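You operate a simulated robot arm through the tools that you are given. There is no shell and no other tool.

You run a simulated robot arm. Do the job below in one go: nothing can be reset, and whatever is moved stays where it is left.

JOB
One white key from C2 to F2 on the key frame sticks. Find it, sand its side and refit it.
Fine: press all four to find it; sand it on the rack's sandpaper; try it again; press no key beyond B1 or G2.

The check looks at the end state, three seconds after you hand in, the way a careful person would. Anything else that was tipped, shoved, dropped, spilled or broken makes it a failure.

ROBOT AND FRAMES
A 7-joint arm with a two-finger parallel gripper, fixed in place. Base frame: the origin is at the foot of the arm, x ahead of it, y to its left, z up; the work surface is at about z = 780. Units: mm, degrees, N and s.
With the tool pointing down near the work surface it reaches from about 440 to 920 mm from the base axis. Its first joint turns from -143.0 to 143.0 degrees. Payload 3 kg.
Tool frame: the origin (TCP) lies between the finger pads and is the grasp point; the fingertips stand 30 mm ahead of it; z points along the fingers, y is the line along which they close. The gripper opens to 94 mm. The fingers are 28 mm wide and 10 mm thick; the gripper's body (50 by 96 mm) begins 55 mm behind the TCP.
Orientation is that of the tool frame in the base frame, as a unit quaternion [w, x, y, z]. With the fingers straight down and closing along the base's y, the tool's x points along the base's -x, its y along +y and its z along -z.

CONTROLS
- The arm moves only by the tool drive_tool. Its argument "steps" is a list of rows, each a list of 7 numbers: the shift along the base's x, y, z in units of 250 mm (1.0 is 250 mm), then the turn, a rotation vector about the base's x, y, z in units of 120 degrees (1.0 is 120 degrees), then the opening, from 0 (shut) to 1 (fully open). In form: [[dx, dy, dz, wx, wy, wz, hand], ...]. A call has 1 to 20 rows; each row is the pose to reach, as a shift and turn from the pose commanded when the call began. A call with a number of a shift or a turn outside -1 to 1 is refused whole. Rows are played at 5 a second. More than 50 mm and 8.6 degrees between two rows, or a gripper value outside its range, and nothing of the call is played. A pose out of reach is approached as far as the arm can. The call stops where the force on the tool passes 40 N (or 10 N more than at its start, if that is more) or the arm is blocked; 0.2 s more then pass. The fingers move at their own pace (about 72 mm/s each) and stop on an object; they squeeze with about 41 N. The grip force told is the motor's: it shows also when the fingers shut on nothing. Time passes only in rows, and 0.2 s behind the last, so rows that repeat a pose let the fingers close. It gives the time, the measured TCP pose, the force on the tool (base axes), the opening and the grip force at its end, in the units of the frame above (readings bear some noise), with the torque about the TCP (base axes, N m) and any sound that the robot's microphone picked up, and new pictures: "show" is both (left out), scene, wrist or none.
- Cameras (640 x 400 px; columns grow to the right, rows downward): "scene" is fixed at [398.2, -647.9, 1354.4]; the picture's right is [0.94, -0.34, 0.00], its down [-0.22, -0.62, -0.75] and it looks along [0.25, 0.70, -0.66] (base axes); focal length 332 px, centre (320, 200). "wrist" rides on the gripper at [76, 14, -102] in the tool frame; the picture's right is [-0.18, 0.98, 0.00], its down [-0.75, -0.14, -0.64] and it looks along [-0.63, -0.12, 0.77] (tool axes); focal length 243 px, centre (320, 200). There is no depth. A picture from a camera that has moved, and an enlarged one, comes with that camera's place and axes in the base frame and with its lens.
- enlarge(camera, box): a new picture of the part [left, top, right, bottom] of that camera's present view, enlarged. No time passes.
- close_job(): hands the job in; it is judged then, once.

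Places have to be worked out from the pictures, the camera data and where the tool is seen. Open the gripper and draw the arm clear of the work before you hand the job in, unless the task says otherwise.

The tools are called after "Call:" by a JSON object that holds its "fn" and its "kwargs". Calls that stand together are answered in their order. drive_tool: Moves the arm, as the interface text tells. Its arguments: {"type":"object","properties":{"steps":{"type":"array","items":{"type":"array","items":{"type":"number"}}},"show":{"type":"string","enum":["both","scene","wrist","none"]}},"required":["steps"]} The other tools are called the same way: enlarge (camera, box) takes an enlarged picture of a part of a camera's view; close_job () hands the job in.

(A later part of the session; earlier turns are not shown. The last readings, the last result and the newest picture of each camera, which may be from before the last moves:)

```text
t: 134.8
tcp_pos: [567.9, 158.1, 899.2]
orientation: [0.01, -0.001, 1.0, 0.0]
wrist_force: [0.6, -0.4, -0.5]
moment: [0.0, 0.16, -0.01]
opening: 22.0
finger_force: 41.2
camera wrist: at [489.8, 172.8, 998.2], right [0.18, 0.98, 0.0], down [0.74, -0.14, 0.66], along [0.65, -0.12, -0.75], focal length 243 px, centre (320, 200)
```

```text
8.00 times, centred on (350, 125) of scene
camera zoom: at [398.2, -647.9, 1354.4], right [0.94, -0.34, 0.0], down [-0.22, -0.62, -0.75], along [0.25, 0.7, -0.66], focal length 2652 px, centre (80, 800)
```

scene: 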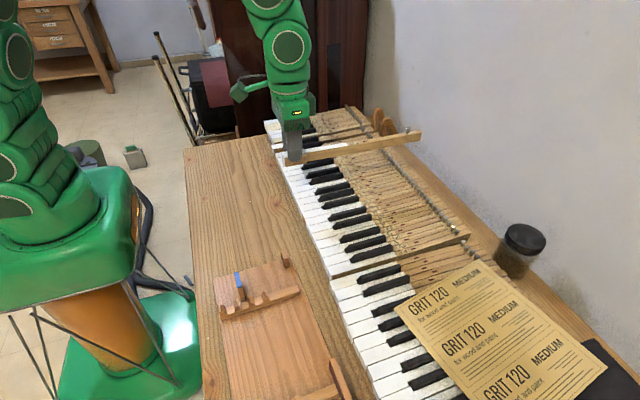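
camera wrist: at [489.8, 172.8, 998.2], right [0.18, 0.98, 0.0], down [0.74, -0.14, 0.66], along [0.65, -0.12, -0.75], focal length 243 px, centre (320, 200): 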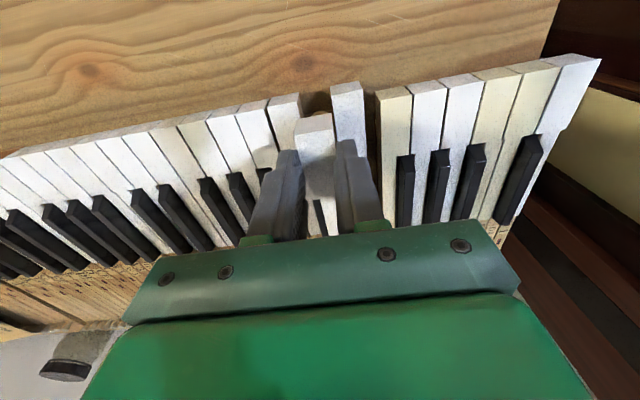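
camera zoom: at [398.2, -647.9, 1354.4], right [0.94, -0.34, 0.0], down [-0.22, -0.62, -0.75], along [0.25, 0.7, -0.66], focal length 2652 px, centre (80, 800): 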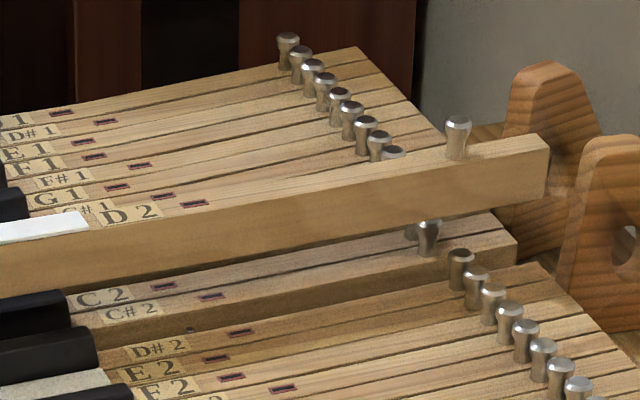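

Fore–aft position matches the removal view well now. I lower to about 4 mm above the black keys' tops to judge the lateral fit directly.

Call:
{"fn": "drive_tool", "kwargs": {"steps": [[0, -0.004, -0.02, 0, 0, 0, 0.1], [0, -0.004, -0.04, 0, 0, 0, 0.1], [0, -0.004, -0.056, 0, 0, 0, 0.1], [0, -0.004, -0.056, 0, 0, 0, 0.1]], "show": "wrist"}}

Call:
{"fn": "enlarge", "kwargs": {"camera": "wrist", "box": [220, 80, 420, 220]}}

Call:
{"fn": "enlarge", "kwargs": {"camera": "scene", "box": [262, 105, 342, 155]}}

Call:
{"fn": "enlarge", "kwargs": {"camera": "scene", "box": [310, 100, 390, 150]}}

```text
t: 135.8
tcp_pos: [570.3, 156.6, 883.9]
orientation: [0.01, -0.001, 1.0, 0.0]
wrist_force: [-0.2, 0.3, -1.0]
moment: [0.0, 0.15, 0.01]
opening: 21.7
finger_force: 41.3
camera wrist: at [490.7, 171.5, 984.9], right [0.18, 0.98, 0.0], down [0.74, -0.14, 0.66], along [0.65, -0.12, -0.75], focal length 243 px, centre (320, 200)
```

wrist: 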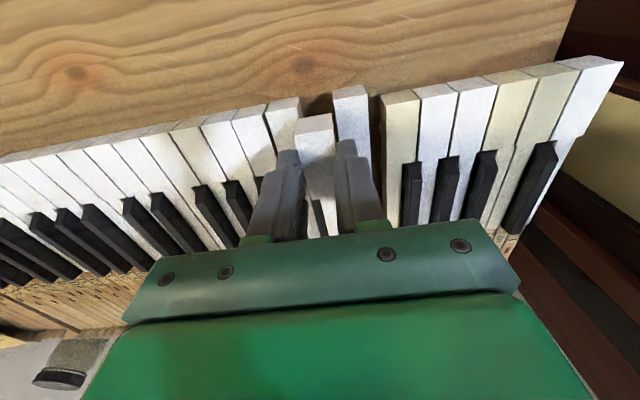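

```text
2.86 times, centred on (320, 150) of wrist
camera zoom: at [490.7, 171.5, 984.9], right [0.18, 0.98, 0.0], down [0.74, -0.14, 0.66], along [0.65, -0.12, -0.75], focal length 693 px, centre (320, 343)
```

zoom: 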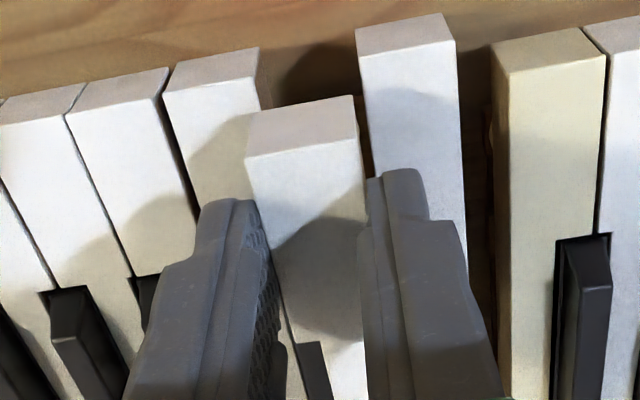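

```text
8.00 times, centred on (302, 130) of scene
camera zoom: at [398.2, -647.9, 1354.4], right [0.94, -0.34, 0.0], down [-0.22, -0.62, -0.75], along [0.25, 0.7, -0.66], focal length 2652 px, centre (464, 760)
```

zoom: 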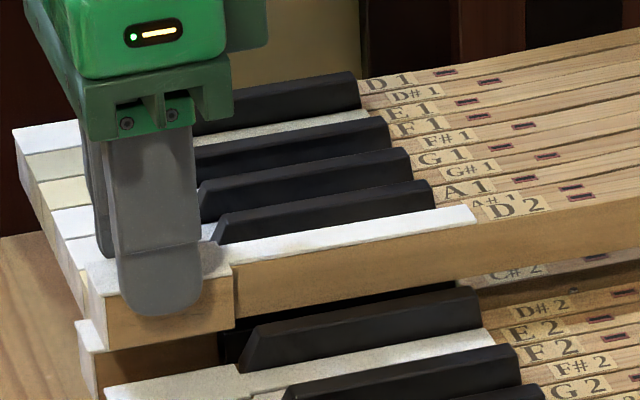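

```text
8.00 times, centred on (350, 125) of scene
camera zoom: at [398.2, -647.9, 1354.4], right [0.94, -0.34, 0.0], down [-0.22, -0.62, -0.75], along [0.25, 0.7, -0.66], focal length 2652 px, centre (80, 800)
```

zoom: 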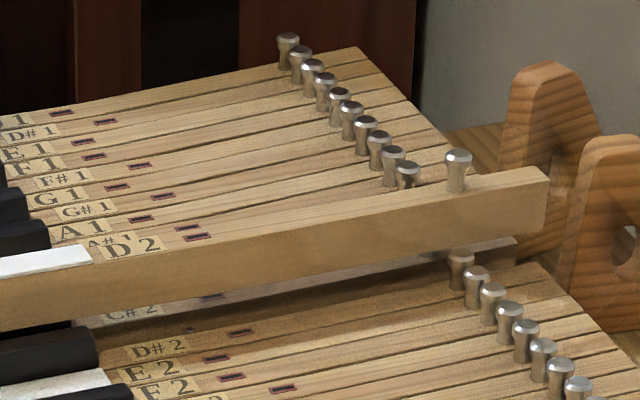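

I zoom further on the slot edges to measure the key against the gap precisely.

Call:
{"fn": "enlarge", "kwargs": {"camera": "wrist", "box": [265, 75, 395, 160]}}

```text
4.71 times, centred on (330, 118) of wrist
camera zoom: at [490.7, 171.5, 984.9], right [0.18, 0.98, 0.0], down [0.74, -0.14, 0.66], along [0.65, -0.12, -0.75], focal length 1142 px, centre (273, 588)
```

zoom: 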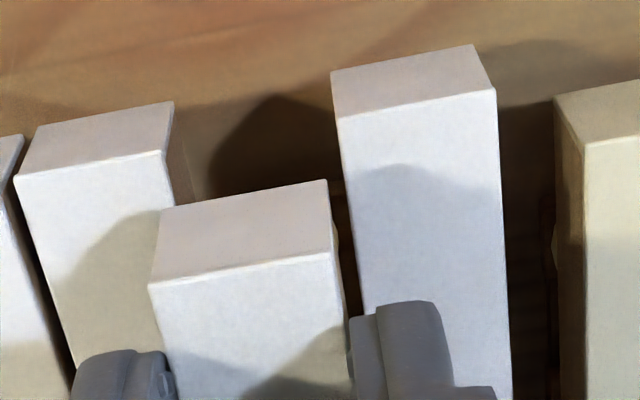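

By the close-up, D2's front is about 2.7 mm too far toward the tail side relative to its neighbours, while laterally it matches the removal pose. I shift x by -2.5 mm and re-measure.

Call:
{"fn": "drive_tool", "kwargs": {"steps": [[-0.005, 0.001, 0, 0, 0, 0, 0.1], [-0.01, 0.002, 0, 0, 0, 0, 0.1], [-0.01, 0.002, 0, 0, 0, 0, 0.1], [-0.01, 0.002, 0, 0, 0, 0, 0.1]], "show": "none"}}

Call:
{"fn": "enlarge", "kwargs": {"camera": "wrist", "box": [265, 75, 395, 160]}}

Call:
{"fn": "enlarge", "kwargs": {"camera": "scene", "box": [262, 105, 342, 155]}}

```text
t: 136.8
tcp_pos: [567.3, 156.8, 883.7]
orientation: [0.011, 0.0, 1.0, 0.0]
wrist_force: [0.1, -0.3, -1.2]
moment: [0.01, 0.14, -0.01]
opening: 21.9
finger_force: 41.3
```

```text
4.71 times, centred on (330, 118) of wrist
camera zoom: at [488.1, 172.1, 984.1], right [0.18, 0.98, 0.0], down [0.74, -0.14, 0.66], along [0.65, -0.12, -0.75], focal length 1142 px, centre (273, 588)
```

zoom: 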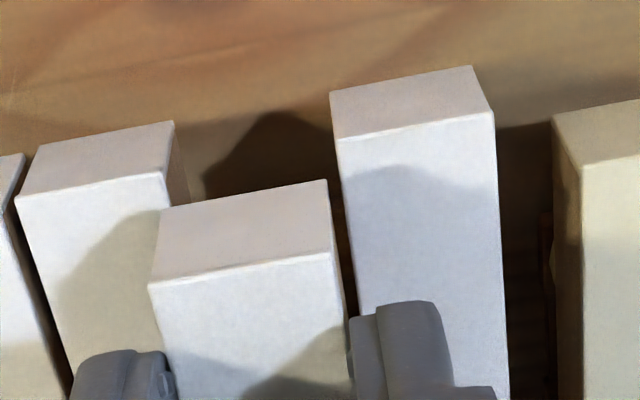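

```text
8.00 times, centred on (302, 130) of scene
camera zoom: at [398.2, -647.9, 1354.4], right [0.94, -0.34, 0.0], down [-0.22, -0.62, -0.75], along [0.25, 0.7, -0.66], focal length 2652 px, centre (464, 760)
```

zoom: 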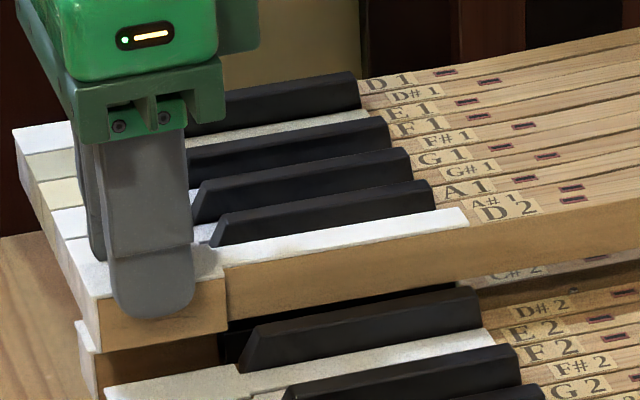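

Now D2's front is in line with its neighbours' fronts and laterally centred within ~0.5 mm. I lower in steps of ~5 mm, watching the force.

Call:
{"fn": "drive_tool", "kwargs": {"steps": [[0, 0, -0.01, 0, 0, 0, 0.1], [0, 0, -0.02, 0, 0, 0, 0.1], [0, 0, -0.03, 0, 0, 0, 0.1], [0, 0, -0.03, 0, 0, 0, 0.1]], "show": "none"}}

Call:
{"fn": "enlarge", "kwargs": {"camera": "wrist", "box": [265, 75, 395, 160]}}

Call:
{"fn": "enlarge", "kwargs": {"camera": "scene", "box": [262, 105, 342, 155]}}

Call:
{"fn": "enlarge", "kwargs": {"camera": "scene", "box": [310, 100, 390, 150]}}

```text
t: 137.8
tcp_pos: [567.5, 159.2, 876.6]
orientation: [0.01, 0.0, 1.0, 0.0]
wrist_force: [0.0, -1.0, -1.1]
moment: [0.03, 0.19, 0.03]
opening: 21.7
finger_force: 41.2
```

```text
4.71 times, centred on (330, 118) of wrist
camera zoom: at [487.3, 172.5, 976.5], right [0.18, 0.98, 0.0], down [0.74, -0.14, 0.66], along [0.65, -0.12, -0.75], focal length 1142 px, centre (273, 588)
```

zoom: 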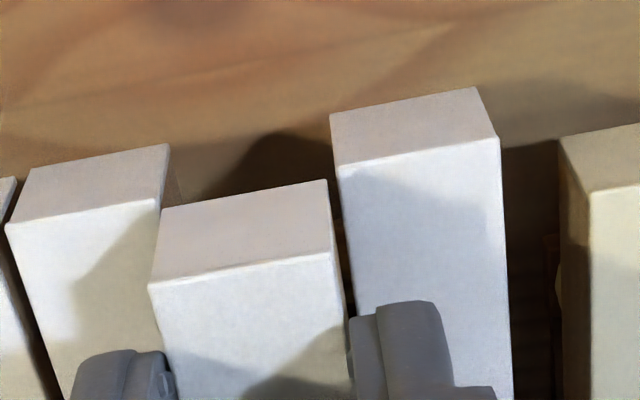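

```text
8.00 times, centred on (302, 130) of scene
camera zoom: at [398.2, -647.9, 1354.4], right [0.94, -0.34, 0.0], down [-0.22, -0.62, -0.75], along [0.25, 0.7, -0.66], focal length 2652 px, centre (464, 760)
```

zoom: 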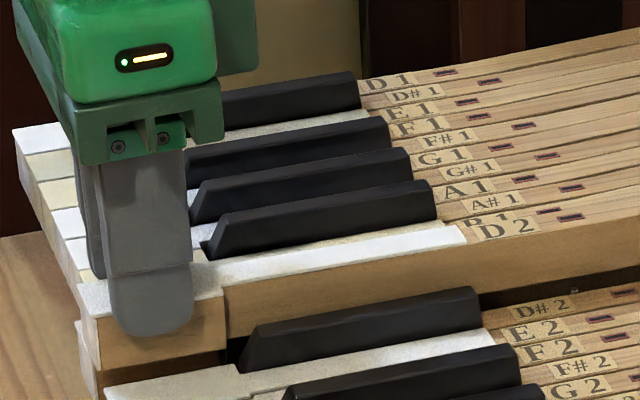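

```text
8.00 times, centred on (350, 125) of scene
camera zoom: at [398.2, -647.9, 1354.4], right [0.94, -0.34, 0.0], down [-0.22, -0.62, -0.75], along [0.25, 0.7, -0.66], focal length 2652 px, centre (80, 800)
```

zoom: 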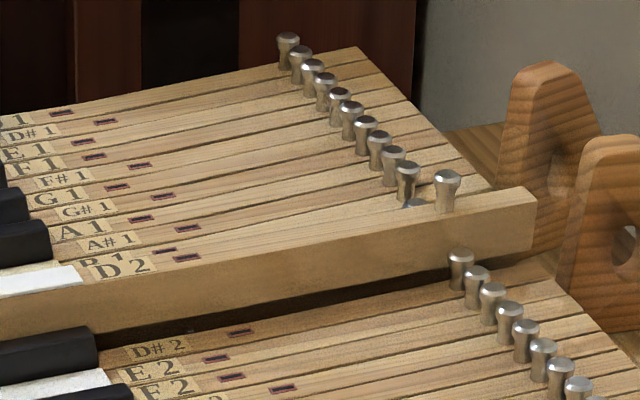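

Alignment is within ~0.5–1 mm everywhere (tail's capstan is in line with its row). I add +0.7 mm in x and continue down another 9 mm, into the slot.

Call:
{"fn": "drive_tool", "kwargs": {"steps": [[0.003, 0, -0.012, 0, 0, 0, 0.1], [0.003, 0, -0.024, 0, 0, 0, 0.1], [0.003, 0, -0.036, 0, 0, 0, 0.1], [0.003, 0, -0.036, 0, 0, 0, 0.1]], "show": "none"}}

Call:
{"fn": "enlarge", "kwargs": {"camera": "wrist", "box": [265, 75, 395, 160]}}

Call:
{"fn": "enlarge", "kwargs": {"camera": "scene", "box": [310, 100, 390, 150]}}

```text
t: 138.8
tcp_pos: [567.2, 157.9, 867.3]
orientation: [0.011, 0.0, 1.0, 0.001]
wrist_force: [-0.5, -0.7, -1.4]
moment: [-0.03, 0.21, -0.09]
opening: 21.5
finger_force: 40.9
```

```text
4.71 times, centred on (330, 118) of wrist
camera zoom: at [488.6, 173.6, 967.4], right [0.18, 0.98, 0.0], down [0.74, -0.14, 0.66], along [0.65, -0.12, -0.75], focal length 1142 px, centre (273, 588)
```

zoom: 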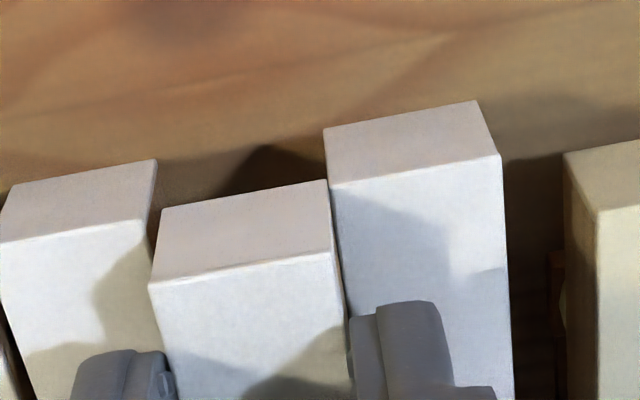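

```text
8.00 times, centred on (350, 125) of scene
camera zoom: at [398.2, -647.9, 1354.4], right [0.94, -0.34, 0.0], down [-0.22, -0.62, -0.75], along [0.25, 0.7, -0.66], focal length 2652 px, centre (80, 800)
```

zoom: 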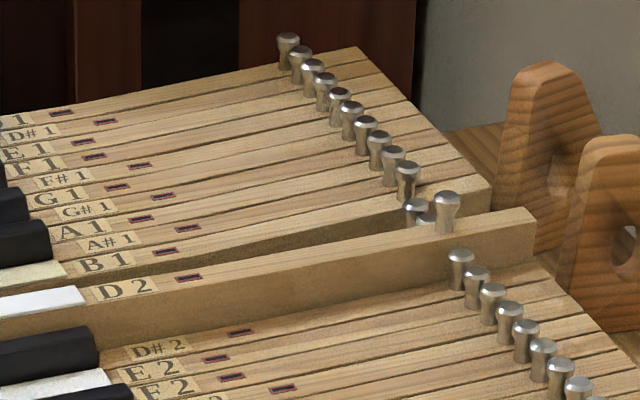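

The tool drifted ~1.2 mm toward C2 while lowering (clearances ~2.5 mm on the E2 side, ~0.8 mm on the C2 side). I correct y by -1.1 mm and check again.

Call:
{"fn": "drive_tool", "kwargs": {"steps": [[0, -0.002, 0, 0, 0, 0, 0.1], [0, -0.0045, 0, 0, 0, 0, 0.1], [0, -0.0045, 0, 0, 0, 0, 0.1], [0, -0.0045, 0, 0, 0, 0, 0.1]], "show": "none"}}

Call:
{"fn": "enlarge", "kwargs": {"camera": "wrist", "box": [265, 75, 395, 160]}}

```text
t: 139.8
tcp_pos: [567.5, 157.6, 867.7]
orientation: [0.011, 0.0, 1.0, 0.0]
wrist_force: [0.1, 0.5, -0.7]
moment: [0.02, 0.17, 0.01]
opening: 21.6
finger_force: 41.3
```

```text
4.71 times, centred on (330, 118) of wrist
camera zoom: at [488.7, 171.7, 967.8], right [0.18, 0.98, 0.0], down [0.74, -0.14, 0.66], along [0.65, -0.12, -0.75], focal length 1142 px, centre (273, 588)
```

zoom: 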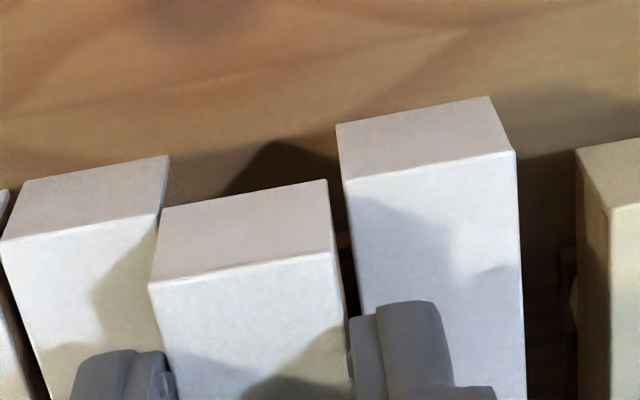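

The move overshot: now ~0.3 mm clearance at E2 and 2.8 mm at C2. I nudge back +0.7 mm.

Call:
{"fn": "drive_tool", "kwargs": {"steps": [[0, 0.0015, 0, 0, 0, 0, 0.1], [0, 0.003, 0, 0, 0, 0, 0.1], [0, 0.003, 0, 0, 0, 0, 0.1], [0, 0.003, 0, 0, 0, 0, 0.1]], "show": "none"}}

Call:
{"fn": "enlarge", "kwargs": {"camera": "wrist", "box": [265, 75, 395, 160]}}

```text
t: 140.8
tcp_pos: [568.4, 157.4, 867.2]
orientation: [0.011, 0.0, 1.0, 0.0]
wrist_force: [0.1, -0.2, -0.1]
moment: [-0.01, 0.16, 0.01]
opening: 21.7
finger_force: 41.3
```

```text
4.71 times, centred on (330, 118) of wrist
camera zoom: at [488.9, 172.5, 967.4], right [0.18, 0.98, 0.0], down [0.74, -0.14, 0.66], along [0.65, -0.12, -0.75], focal length 1142 px, centre (273, 588)
```

zoom: 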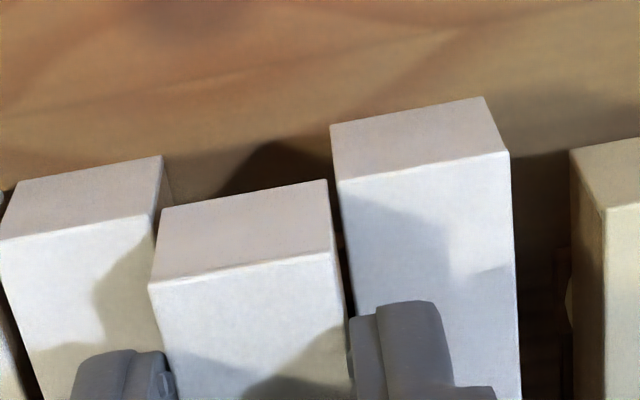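

Now laterally centred (offset about -0.2 mm). I lower 10 mm further, watching for force.

Call:
{"fn": "drive_tool", "kwargs": {"steps": [[0, 0, -0.012, 0, 0, 0, 0.1], [0, 0, -0.024, 0, 0, 0, 0.1], [0, 0, -0.036, 0, 0, 0, 0.1], [0, 0, -0.04, 0, 0, 0, 0.1], [0, 0, -0.04, 0, 0, 0, 0.1]], "show": "none"}}

Call:
{"fn": "enlarge", "kwargs": {"camera": "wrist", "box": [265, 75, 395, 160]}}

Call:
{"fn": "enlarge", "kwargs": {"camera": "scene", "box": [310, 100, 390, 150]}}

```text
t: 142.0
tcp_pos: [568.8, 157.9, 857.2]
orientation: [0.01, -0.001, 1.0, 0.0]
wrist_force: [3.9, 0.5, -1.2]
moment: [-0.01, -0.06, -0.09]
opening: 21.7
finger_force: 40.8
```

```text
4.71 times, centred on (330, 118) of wrist
camera zoom: at [488.7, 172.5, 957.5], right [0.18, 0.98, 0.0], down [0.74, -0.14, 0.66], along [0.65, -0.12, -0.75], focal length 1142 px, centre (273, 588)
```

zoom: 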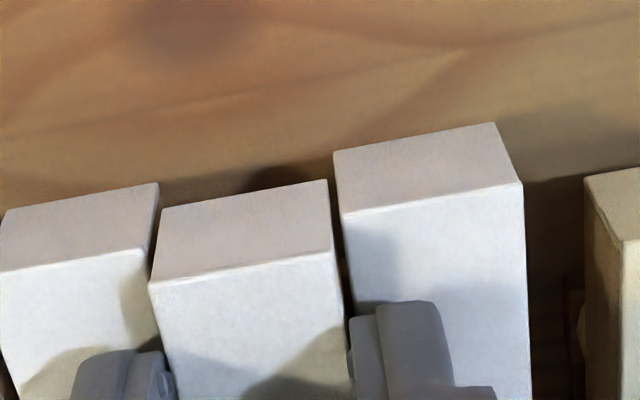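

```text
8.00 times, centred on (350, 125) of scene
camera zoom: at [398.2, -647.9, 1354.4], right [0.94, -0.34, 0.0], down [-0.22, -0.62, -0.75], along [0.25, 0.7, -0.66], focal length 2652 px, centre (80, 800)
```

zoom: 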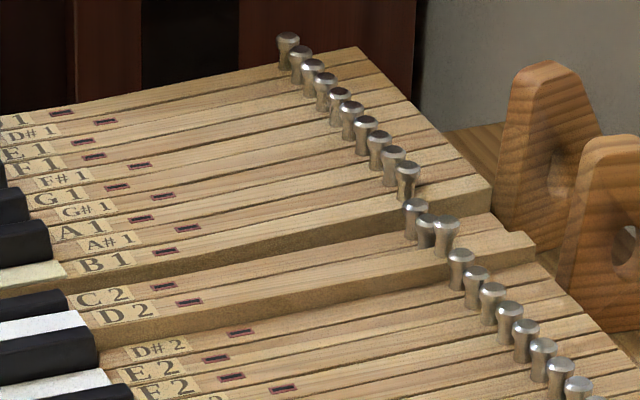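

A +3.9 N push in x with the key low: a guide pin presses on the edge of its hole, asking for a slight +x shift. I move +0.6 mm in x and check the force.

Call:
{"fn": "drive_tool", "kwargs": {"steps": [[0.0012, 0, 0, 0, 0, 0, 0.1], [0.0024, 0, 0, 0, 0, 0, 0.1], [0.0024, 0, 0, 0, 0, 0, 0.1]], "show": "none"}}

```text
t: 142.8
tcp_pos: [568.8, 157.9, 857.7]
orientation: [0.011, 0.001, 1.0, 0.0]
wrist_force: [-0.2, -0.4, -1.2]
moment: [-0.02, 0.18, -0.08]
opening: 21.6
finger_force: 41.0
```

Relieved. I continue down 4 mm.

Call:
{"fn": "drive_tool", "kwargs": {"steps": [[0, 0, -0.005, 0, 0, 0, 0.1], [0, 0, -0.01, 0, 0, 0, 0.1], [0, 0, -0.016, 0, 0, 0, 0.1], [0, 0, -0.016, 0, 0, 0, 0.1]], "show": "none"}}

Call:
{"fn": "enlarge", "kwargs": {"camera": "wrist", "box": [265, 75, 395, 160]}}

Call:
{"fn": "enlarge", "kwargs": {"camera": "scene", "box": [310, 100, 390, 150]}}

```text
t: 143.8
tcp_pos: [569.5, 159.1, 854.0]
orientation: [0.011, 0.001, 1.0, 0.0]
wrist_force: [0.9, -2.9, -1.3]
moment: [-0.15, 0.08, -0.49]
opening: 21.9
finger_force: 40.8
```

```text
4.71 times, centred on (330, 118) of wrist
camera zoom: at [490.1, 173.7, 954.9], right [0.18, 0.98, 0.0], down [0.74, -0.14, 0.66], along [0.65, -0.12, -0.75], focal length 1142 px, centre (273, 588)
```

zoom: 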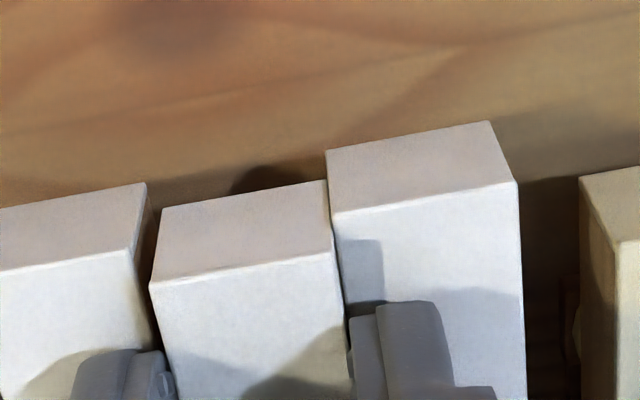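

```text
8.00 times, centred on (350, 125) of scene
camera zoom: at [398.2, -647.9, 1354.4], right [0.94, -0.34, 0.0], down [-0.22, -0.62, -0.75], along [0.25, 0.7, -0.66], focal length 2652 px, centre (80, 800)
```

zoom: 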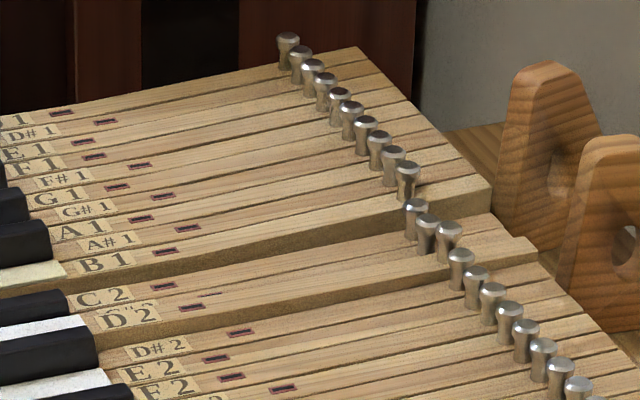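

Fy -2.9 N with torque pointing to the balance pin (169 mm behind the TCP): the key is slightly too far toward +y. I shift y by -0.6 mm.

Call:
{"fn": "drive_tool", "kwargs": {"steps": [[0, -0.0012, 0, 0, 0, 0, 0.1], [0, -0.0024, 0, 0, 0, 0, 0.1], [0, -0.0024, 0, 0, 0, 0, 0.1]], "show": "none"}}

```text
t: 144.6
tcp_pos: [569.2, 158.0, 853.8]
orientation: [0.01, 0.0, 1.0, 0.0]
wrist_force: [-0.1, 0.2, -0.6]
moment: [-0.03, 0.19, 0.01]
opening: 21.6
finger_force: 41.4
```

Forces vanish. I lower another 4 mm.

Call:
{"fn": "drive_tool", "kwargs": {"steps": [[0, 0, -0.005, 0, 0, 0, 0.1], [0, 0, -0.01, 0, 0, 0, 0.1], [0, 0, -0.014, 0, 0, 0, 0.1], [0, 0, -0.014, 0, 0, 0, 0.1]], "show": "none"}}

Call:
{"fn": "enlarge", "kwargs": {"camera": "wrist", "box": [265, 75, 395, 160]}}

Call:
{"fn": "enlarge", "kwargs": {"camera": "scene", "box": [310, 100, 390, 150]}}

```text
t: 145.6
tcp_pos: [569.6, 157.7, 849.7]
orientation: [0.01, 0.0, 1.0, 0.0]
wrist_force: [-8.3, -0.4, 4.7]
moment: [-0.02, -0.76, -0.23]
opening: 21.6
finger_force: 40.9
```

```text
4.71 times, centred on (330, 118) of wrist
camera zoom: at [490.2, 172.7, 950.6], right [0.18, 0.98, 0.0], down [0.74, -0.14, 0.66], along [0.65, -0.12, -0.75], focal length 1142 px, centre (273, 588)
```

zoom: 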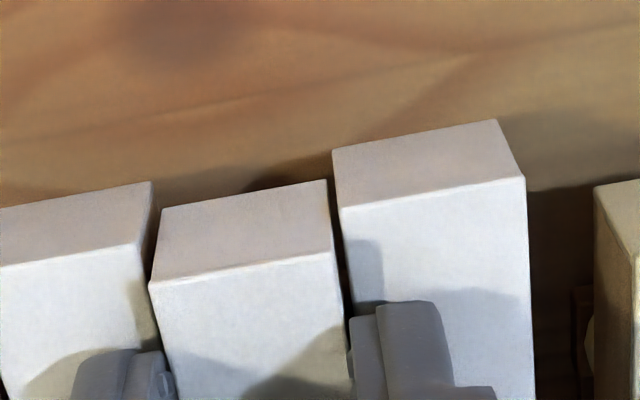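

```text
8.00 times, centred on (350, 125) of scene
camera zoom: at [398.2, -647.9, 1354.4], right [0.94, -0.34, 0.0], down [-0.22, -0.62, -0.75], along [0.25, 0.7, -0.66], focal length 2652 px, centre (80, 800)
```

zoom: 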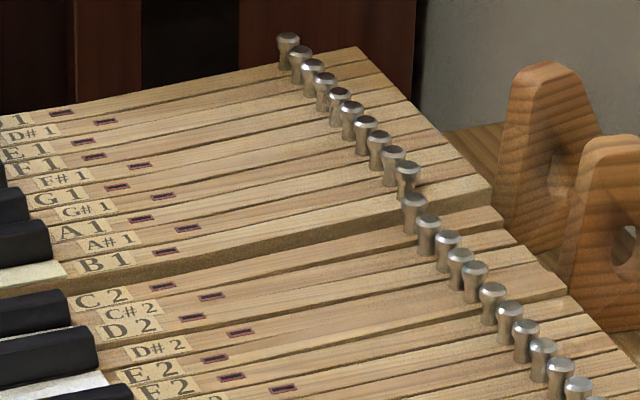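

The key's tail and balance point are now seated (its capstan is in line with the row), while the head is still ~3 mm high; Fx -8 N shows slight strain. I rotate the head down about the balance point (0.8°, -2.5 mm) and ease x by -0.4 mm.

Call:
{"fn": "drive_tool", "kwargs": {"steps": [[-0.0008, 0, 0, 0, 0, 0, 0.1], [-0.0016, 0, -0.002, 0, -0.0014, 0, 0.1], [-0.0016, 0, -0.005, 0, -0.0035, 0, 0.1], [-0.0016, 0, -0.008, 0, -0.0056, 0, 0.1], [-0.0016, 0, -0.01, 0, -0.007, 0, 0.1], [-0.0016, 0, -0.01, 0, -0.007, 0, 0.1]], "show": "none"}}

Call:
{"fn": "enlarge", "kwargs": {"camera": "wrist", "box": [265, 75, 395, 160]}}

Call:
{"fn": "enlarge", "kwargs": {"camera": "scene", "box": [262, 105, 342, 155]}}

Call:
{"fn": "enlarge", "kwargs": {"camera": "scene", "box": [310, 100, 390, 150]}}

```text
t: 147.0
tcp_pos: [567.6, 158.7, 847.7]
orientation: [0.018, 0.0, 1.0, 0.0]
wrist_force: [1.4, -3.9, 0.6]
moment: [-0.14, 0.04, -0.05]
opening: 21.7
finger_force: 40.7
```

```text
4.71 times, centred on (330, 118) of wrist
camera zoom: at [487.3, 172.8, 946.2], right [0.18, 0.98, 0.01], down [0.73, -0.14, 0.67], along [0.66, -0.12, -0.74], focal length 1142 px, centre (273, 588)
```

zoom: 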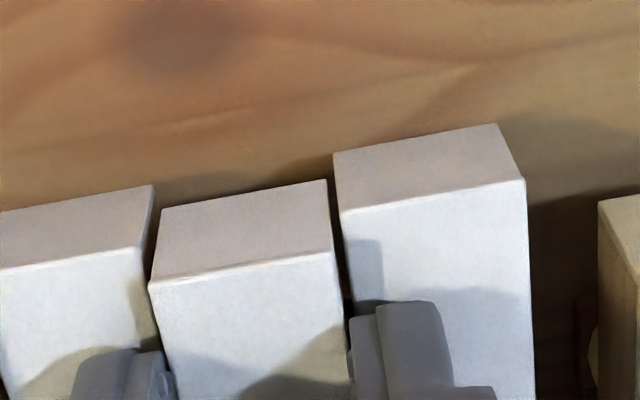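

```text
8.00 times, centred on (302, 130) of scene
camera zoom: at [398.2, -647.9, 1354.4], right [0.94, -0.34, 0.0], down [-0.22, -0.62, -0.75], along [0.25, 0.7, -0.66], focal length 2652 px, centre (464, 760)
```

zoom: 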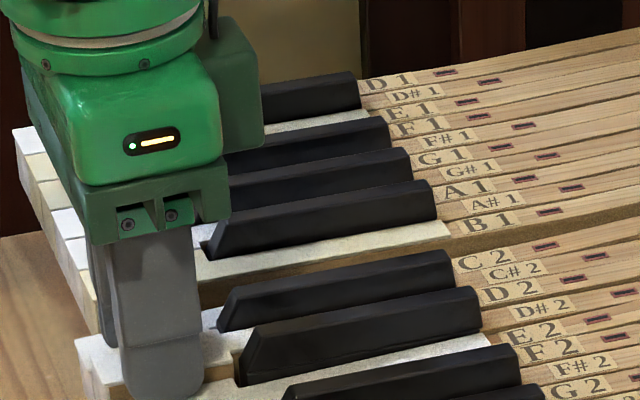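

```text
8.00 times, centred on (350, 125) of scene
camera zoom: at [398.2, -647.9, 1354.4], right [0.94, -0.34, 0.0], down [-0.22, -0.62, -0.75], along [0.25, 0.7, -0.66], focal length 2652 px, centre (80, 800)
```

zoom: 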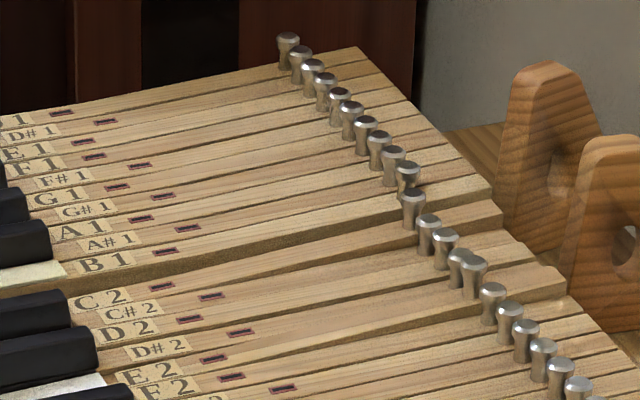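

D2 is down in its place with only small residual forces. I open the fingers to ~27 mm and rise straight up.

Call:
{"fn": "drive_tool", "kwargs": {"steps": [[0, 0, 0, 0, 0, 0, 0.26], [0, 0, 0, 0, 0, 0, 0.29], [0, 0, 0, 0, 0, 0, 0.29], [0, 0, 0.012, 0, 0, 0, 0.29], [0, 0, 0.024, 0, 0, 0, 0.29], [0, 0, 0.04, 0, 0, 0, 0.29], [0, 0, 0.07, 0, 0.017, 0, 0.29], [0, 0, 0.12, 0, 0.017, 0, 0.29], [0, 0, 0.12, 0, 0.017, 0, 0.29]], "show": "both"}}

Call:
{"fn": "enlarge", "kwargs": {"camera": "wrist", "box": [220, 80, 420, 220]}}

Call:
{"fn": "enlarge", "kwargs": {"camera": "scene", "box": [262, 105, 342, 155]}}

Call:
{"fn": "enlarge", "kwargs": {"camera": "scene", "box": [310, 100, 390, 150]}}

```text
t: 149.0
tcp_pos: [567.3, 157.6, 876.6]
orientation: [0.001, 0.0, 1.0, 0.0]
wrist_force: [0.6, -0.2, 1.0]
moment: [0.02, 0.0, 0.02]
opening: 27.2
finger_force: 0.0
camera wrist: at [491.7, 172.5, 978.0], right [0.18, 0.98, 0.0], down [0.75, -0.14, 0.64], along [0.63, -0.12, -0.77], focal length 243 px, centre (320, 200)
```

scene: 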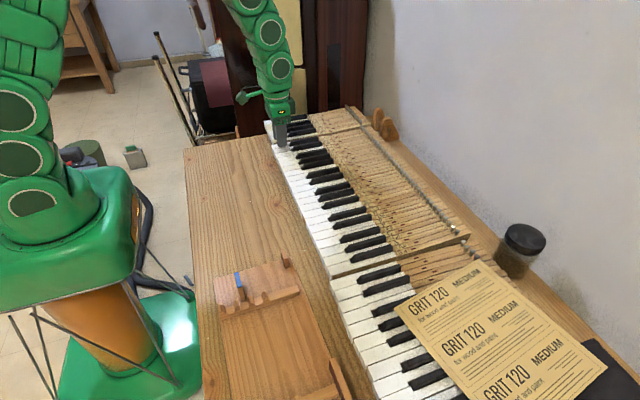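
wrist: 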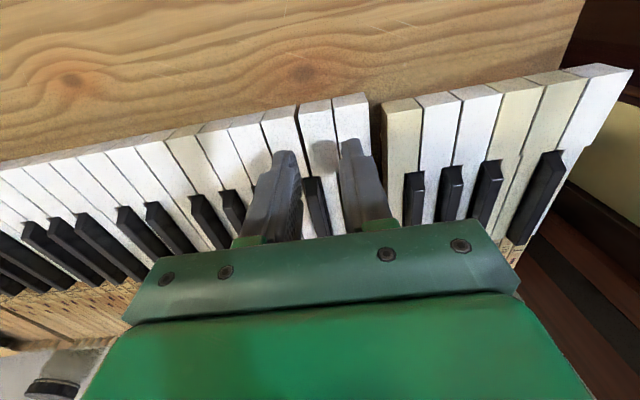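

```text
2.86 times, centred on (320, 150) of wrist
camera zoom: at [491.7, 172.5, 978.0], right [0.18, 0.98, 0.0], down [0.75, -0.14, 0.64], along [0.63, -0.12, -0.77], focal length 693 px, centre (320, 343)
```

zoom: 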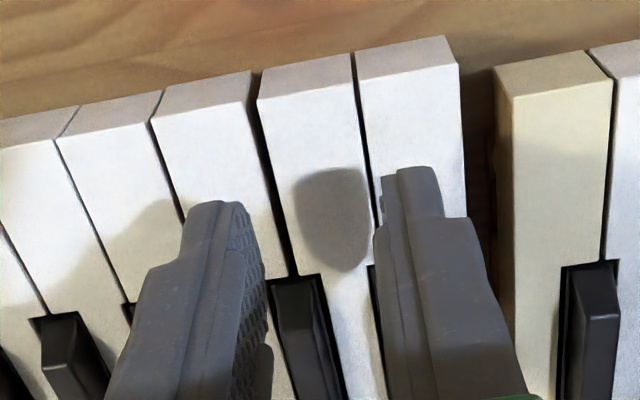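

```text
8.00 times, centred on (302, 130) of scene
camera zoom: at [398.2, -647.9, 1354.4], right [0.94, -0.34, 0.0], down [-0.22, -0.62, -0.75], along [0.25, 0.7, -0.66], focal length 2652 px, centre (464, 760)
```

zoom: 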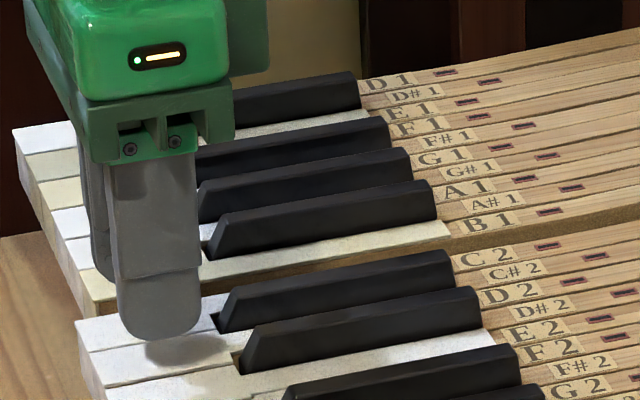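

```text
8.00 times, centred on (350, 125) of scene
camera zoom: at [398.2, -647.9, 1354.4], right [0.94, -0.34, 0.0], down [-0.22, -0.62, -0.75], along [0.25, 0.7, -0.66], focal length 2652 px, centre (80, 800)
```

zoom: 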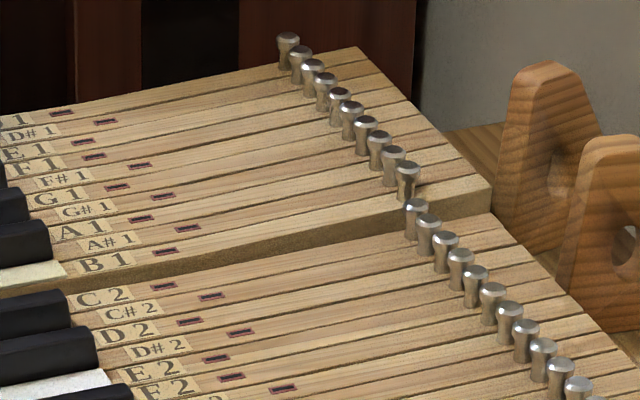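

D2 is back in place: level with C2 and E2, its capstan and label in line. Now I try it again: close the fingers, centre over D2's front and check alignment.

Call:
{"fn": "drive_tool", "kwargs": {"steps": [[-0.01, 0.005, 0, 0, 0, 0, 0.1], [-0.02, 0.005, -0.01, 0, 0, 0, 0], [-0.02, 0.005, -0.03, 0, 0, 0, 0], [-0.02, 0.005, -0.04, 0, 0, 0, 0], [-0.02, 0.005, -0.04, 0, 0, 0, 0]], "show": "wrist"}}

Call:
{"fn": "enlarge", "kwargs": {"camera": "wrist", "box": [220, 90, 400, 220]}}

```text
t: 150.2
tcp_pos: [562.4, 158.2, 866.5]
orientation: [0.0, 0.001, 1.0, 0.0]
wrist_force: [0.0, -0.4, -0.2]
moment: [-0.01, 0.04, 0.02]
opening: 0.0
finger_force: 32.4
camera wrist: at [486.2, 172.9, 968.8], right [0.18, 0.98, 0.0], down [0.75, -0.14, 0.64], along [0.63, -0.12, -0.77], focal length 243 px, centre (320, 200)
```

wrist: 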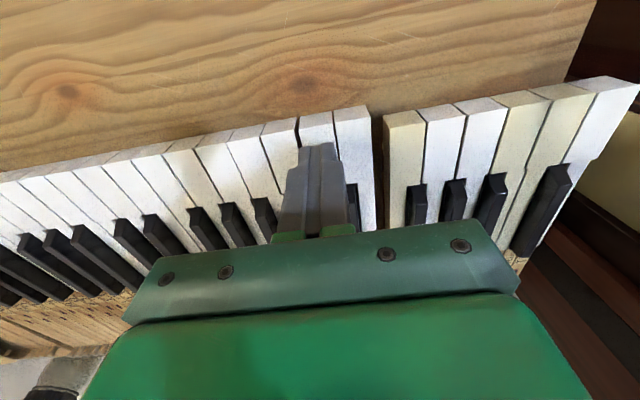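

```text
3.08 times, centred on (310, 155) of wrist
camera zoom: at [486.2, 172.9, 968.8], right [0.18, 0.98, 0.0], down [0.75, -0.14, 0.64], along [0.63, -0.12, -0.77], focal length 746 px, centre (351, 338)
```

zoom: 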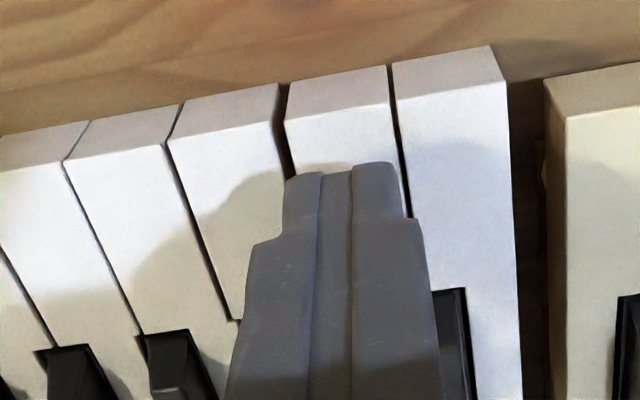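

The tip is centred over D2. I press it down 10 mm like the first time and read the force.

Call:
{"fn": "drive_tool", "kwargs": {"steps": [[0, 0.001, -0.03, 0, 0, 0, 0], [0, 0.001, -0.05, 0, 0, 0, 0], [0, 0.001, -0.065, 0, 0, 0, 0], [0, 0.001, -0.08, 0, 0, 0, 0], [0, 0.001, -0.08, 0, 0, 0, 0]], "show": "wrist"}}

Call:
{"fn": "enlarge", "kwargs": {"camera": "wrist", "box": [220, 90, 400, 220]}}

Call:
{"fn": "drive_tool", "kwargs": {"steps": [[0, 0, 0.03, 0, 0, 0, 0], [0, 0, 0.06, 0, 0, 0, 0], [0, 0, 0.08, 0, 0, 0, 0], [0, 0, 0.08, 0, 0, 0, 0]], "show": "wrist"}}

Call:
{"fn": "enlarge", "kwargs": {"camera": "wrist", "box": [220, 90, 400, 220]}}

```text
t: 151.4
tcp_pos: [563.2, 158.9, 847.2]
orientation: [0.0, 0.0, 1.0, 0.0]
wrist_force: [-0.4, 0.3, 0.1]
moment: [0.01, -0.02, -0.02]
opening: 0.0
finger_force: 33.0
camera wrist: at [486.8, 173.0, 949.0], right [0.18, 0.98, 0.0], down [0.75, -0.14, 0.64], along [0.63, -0.12, -0.77], focal length 243 px, centre (320, 200)
```

wrist: 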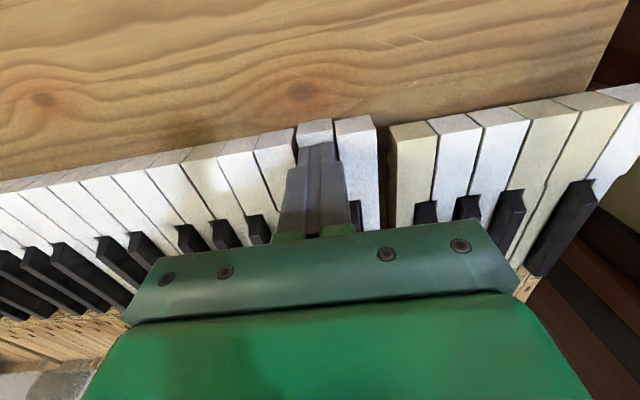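

```text
3.08 times, centred on (310, 155) of wrist
camera zoom: at [486.8, 173.0, 949.0], right [0.18, 0.98, 0.0], down [0.75, -0.14, 0.64], along [0.63, -0.12, -0.77], focal length 746 px, centre (351, 338)
```

zoom: 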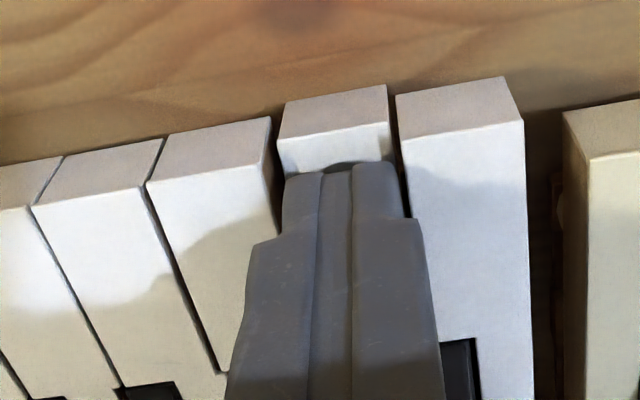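

```text
t: 152.4
tcp_pos: [563.6, 157.7, 868.0]
orientation: [0.0, 0.0, 1.0, 0.0]
wrist_force: [-0.6, 0.8, 0.5]
moment: [-0.02, 0.03, 0.01]
opening: 0.2
finger_force: 32.9
camera wrist: at [486.1, 173.7, 969.4], right [0.18, 0.98, 0.0], down [0.75, -0.14, 0.64], along [0.63, -0.12, -0.77], focal length 243 px, centre (320, 200)
```

wrist: 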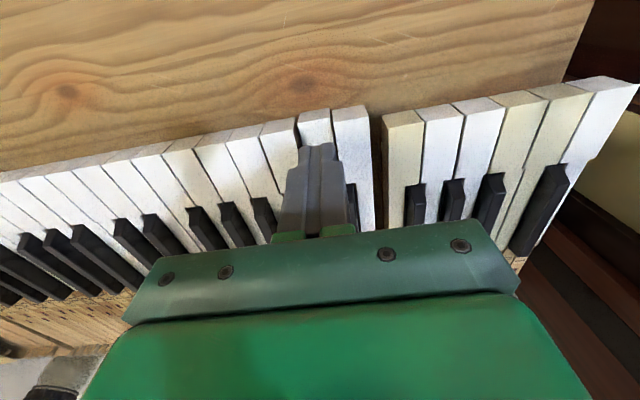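

```text
3.08 times, centred on (310, 155) of wrist
camera zoom: at [486.1, 173.7, 969.4], right [0.18, 0.98, 0.0], down [0.75, -0.14, 0.64], along [0.63, -0.12, -0.77], focal length 746 px, centre (351, 338)
```

zoom: 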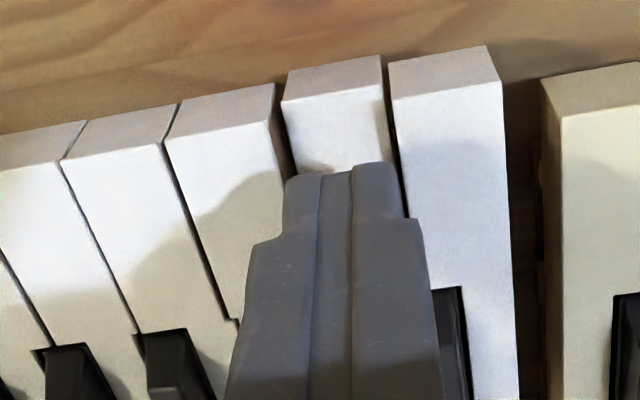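

Pressing now takes practically no force (7 N before), but D2's front still looks a few mm low after release. I wait a moment and look again to see if it comes up slowly.

Call:
{"fn": "drive_tool", "kwargs": {"steps": [[0, 0, 0, 0, 0, 0, 0], [0, 0, 0.02, 0, 0, 0, 0], [0, 0, 0.04, 0, 0, 0, 0], [0, 0, 0.06, 0, 0, 0, 0], [0, 0, 0.08, 0, 0, 0, 0], [0, 0, 0.08, 0, 0, 0, 0], [0, 0, 0.08, 0, 0, 0, 0]], "show": "wrist"}}

Call:
{"fn": "enlarge", "kwargs": {"camera": "wrist", "box": [220, 70, 400, 200]}}

Call:
{"fn": "enlarge", "kwargs": {"camera": "scene", "box": [255, 110, 335, 160]}}

```text
t: 154.0
tcp_pos: [564.4, 158.3, 888.4]
orientation: [0.0, 0.0, 1.0, -0.001]
wrist_force: [-0.1, 0.6, 0.3]
moment: [-0.04, 0.0, -0.01]
opening: 0.2
finger_force: 33.4
camera wrist: at [487.4, 173.6, 989.3], right [0.18, 0.98, 0.0], down [0.75, -0.14, 0.64], along [0.63, -0.12, -0.77], focal length 243 px, centre (320, 200)
```

wrist: 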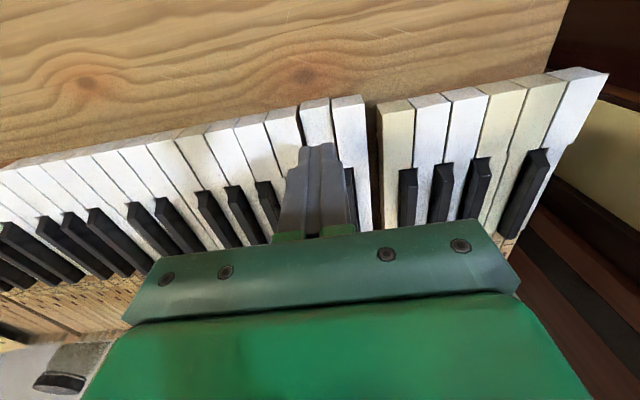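

```text
3.08 times, centred on (310, 135) of wrist
camera zoom: at [487.4, 173.6, 989.3], right [0.18, 0.98, 0.0], down [0.75, -0.14, 0.64], along [0.63, -0.12, -0.77], focal length 746 px, centre (351, 400)
```

zoom: 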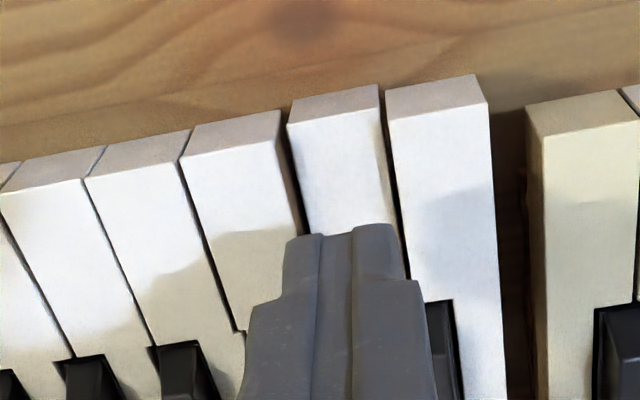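

```text
8.00 times, centred on (295, 135) of scene
camera zoom: at [398.2, -647.9, 1354.4], right [0.94, -0.34, 0.0], down [-0.22, -0.62, -0.75], along [0.25, 0.7, -0.66], focal length 2652 px, centre (520, 720)
```

zoom: 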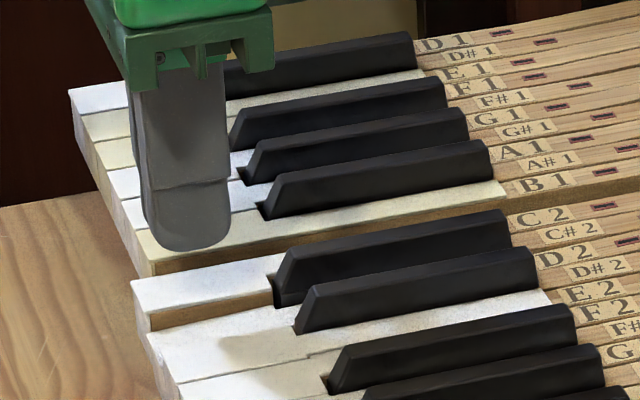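

D2 now needs hardly any force but still stays ~5 mm low (it was ~9 mm before): improved, not yet free. More sanding is needed. First I assess the rack's displacement against my earliest pictures, so I can set it right with free fingers.

Call:
{"fn": "enlarge", "kwargs": {"camera": "scene", "box": [280, 340, 376, 400]}}

Call:
{"fn": "enlarge", "kwargs": {"camera": "scene", "box": [200, 230, 360, 400]}}

Call:
{"fn": "enlarge", "kwargs": {"camera": "scene", "box": [180, 240, 500, 400]}}

```text
6.67 times, centred on (328, 370) of scene
camera zoom: at [398.2, -647.9, 1354.4], right [0.94, -0.34, 0.0], down [-0.22, -0.62, -0.75], along [0.25, 0.7, -0.66], focal length 2210 px, centre (267, -933)
```

zoom: 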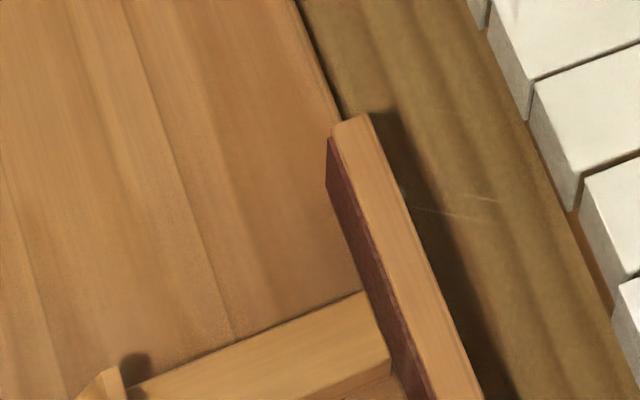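

```text
2.35 times, centred on (280, 315) of scene
camera zoom: at [398.2, -647.9, 1354.4], right [0.94, -0.34, 0.0], down [-0.22, -0.62, -0.75], along [0.25, 0.7, -0.66], focal length 780 px, centre (414, -71)
```

zoom: 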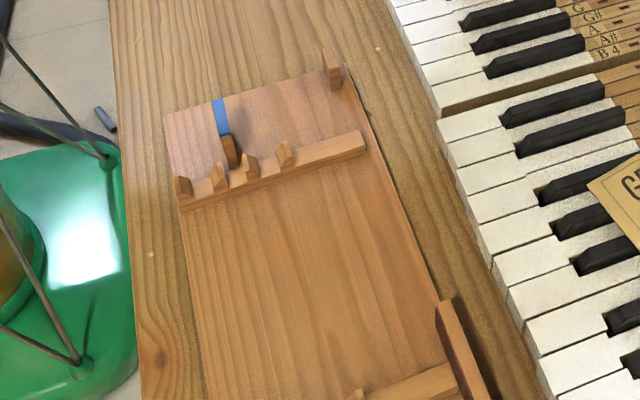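

```text
2.00 times, centred on (340, 320) of scene
camera zoom: at [398.2, -647.9, 1354.4], right [0.94, -0.34, 0.0], down [-0.22, -0.62, -0.75], along [0.25, 0.7, -0.66], focal length 663 px, centre (280, -40)
```

zoom: 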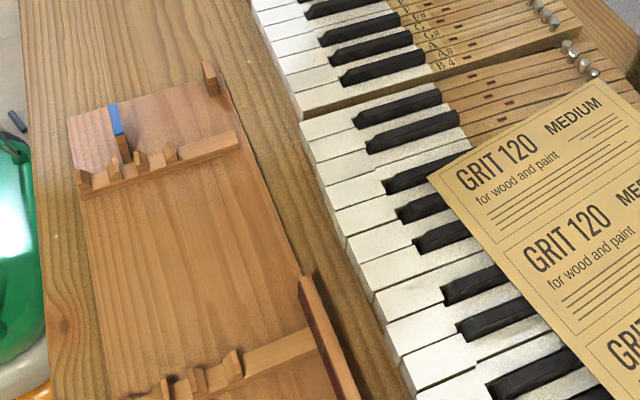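

The rack has turned about 1.4° with its block end ~8 mm off. I go over there with shut fingers to nudge it back from inside, pushing the end of its plain bar toward -x (away from the keyboard).

Call:
{"fn": "drive_tool", "kwargs": {"steps": [[0, -0.05, 0.12, 0, 0, 0, 0], [0, -0.15, 0.24, 0, 0, 0, 0], [0, -0.33, 0.24, 0, 0, 0, 0], [0, -0.51, 0.24, 0, 0, 0, 0], [0, -0.69, 0.24, 0, 0, 0, 0], [0, -0.87, 0.24, 0, 0, 0, 0], [0, -1.0, 0.24, 0, 0, 0, 0]], "show": "none"}}

Call:
{"fn": "drive_tool", "kwargs": {"steps": [[0, -0.18, 0, 0, 0, 0, 0], [-0.04, -0.36, 0, 0, 0, 0, 0], [-0.08, -0.54, 0, 0, 0, 0, 0], [-0.12, -0.72, 0, 0, 0, 0, 0], [-0.16, -0.88, 0, 0, 0, 0, 0], [-0.2, -1.0, 0, 0, 0, 0, 0]], "show": "none"}}

Call:
{"fn": "drive_tool", "kwargs": {"steps": [[-0.06, -0.18, 0, 0, 0, 0, 0], [-0.12, -0.36, 0, 0, 0, 0, 0], [-0.18, -0.54, 0, 0, 0, 0, 0], [-0.24, -0.72, 0, 0, 0, 0, 0], [-0.24, -0.88, 0, 0, 0, 0, 0], [-0.24, -0.88, 0, 0, 0, 0, 0], [-0.24, -0.88, 0, 0, 0, 0, 0]], "show": "both"}}

Call:
{"fn": "enlarge", "kwargs": {"camera": "wrist", "box": [160, 0, 480, 200]}}

```text
t: 155.6
tcp_pos: [559.5, -92.6, 943.4]
orientation: [0.0, 0.0, 1.0, 0.0]
wrist_force: [-0.6, -0.1, 0.7]
moment: [0.01, 0.02, -0.04]
opening: 0.1
finger_force: 33.0
```

```text
t: 157.0
tcp_pos: [512.1, -342.1, 949.0]
orientation: [-0.001, 0.0, 1.0, 0.001]
wrist_force: [-0.2, 0.0, -0.6]
moment: [-0.02, -0.02, -0.02]
opening: 0.3
finger_force: 33.3
```

```text
t: 158.6
tcp_pos: [453.1, -565.2, 947.5]
orientation: [-0.001, -0.001, 1.0, 0.0]
wrist_force: [-0.1, 0.5, -0.5]
moment: [0.02, 0.0, 0.05]
opening: 0.0
finger_force: 33.1
camera wrist: at [376.0, -549.5, 1050.0], right [0.18, 0.98, 0.0], down [0.75, -0.14, 0.64], along [0.63, -0.12, -0.77], focal length 243 px, centre (320, 200)
```

scene: 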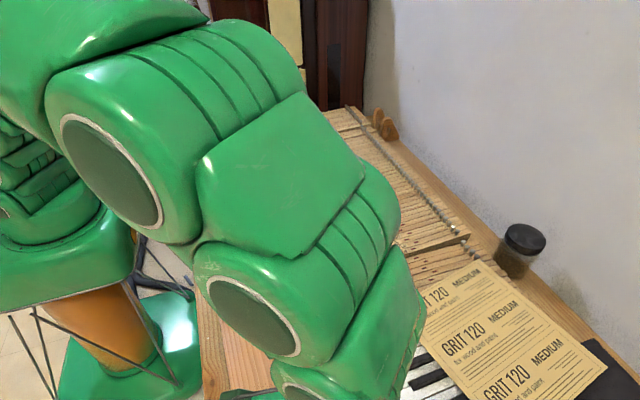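
wrist: 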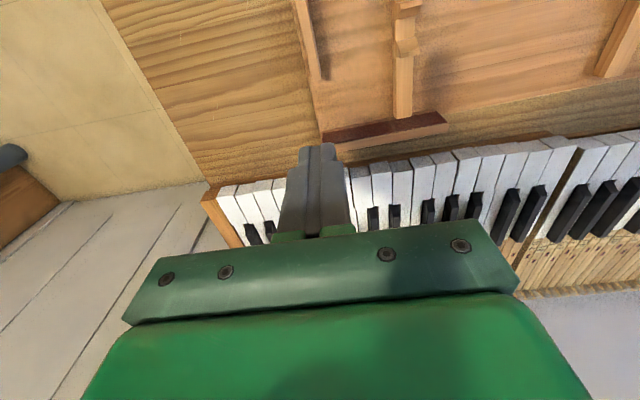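

```text
2.00 times, centred on (320, 100) of wrist
camera zoom: at [376.0, -549.5, 1050.0], right [0.18, 0.98, 0.0], down [0.75, -0.14, 0.64], along [0.63, -0.12, -0.77], focal length 485 px, centre (320, 400)
```

zoom: 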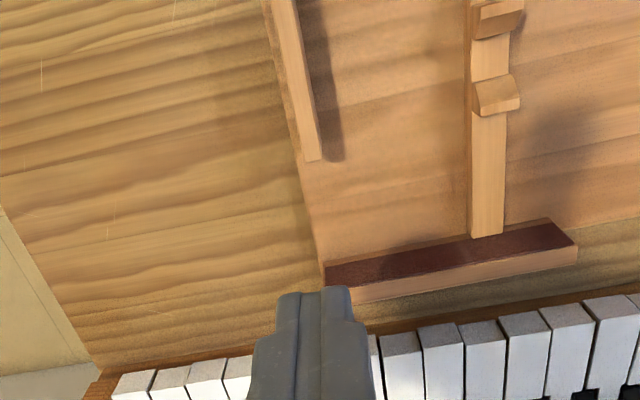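

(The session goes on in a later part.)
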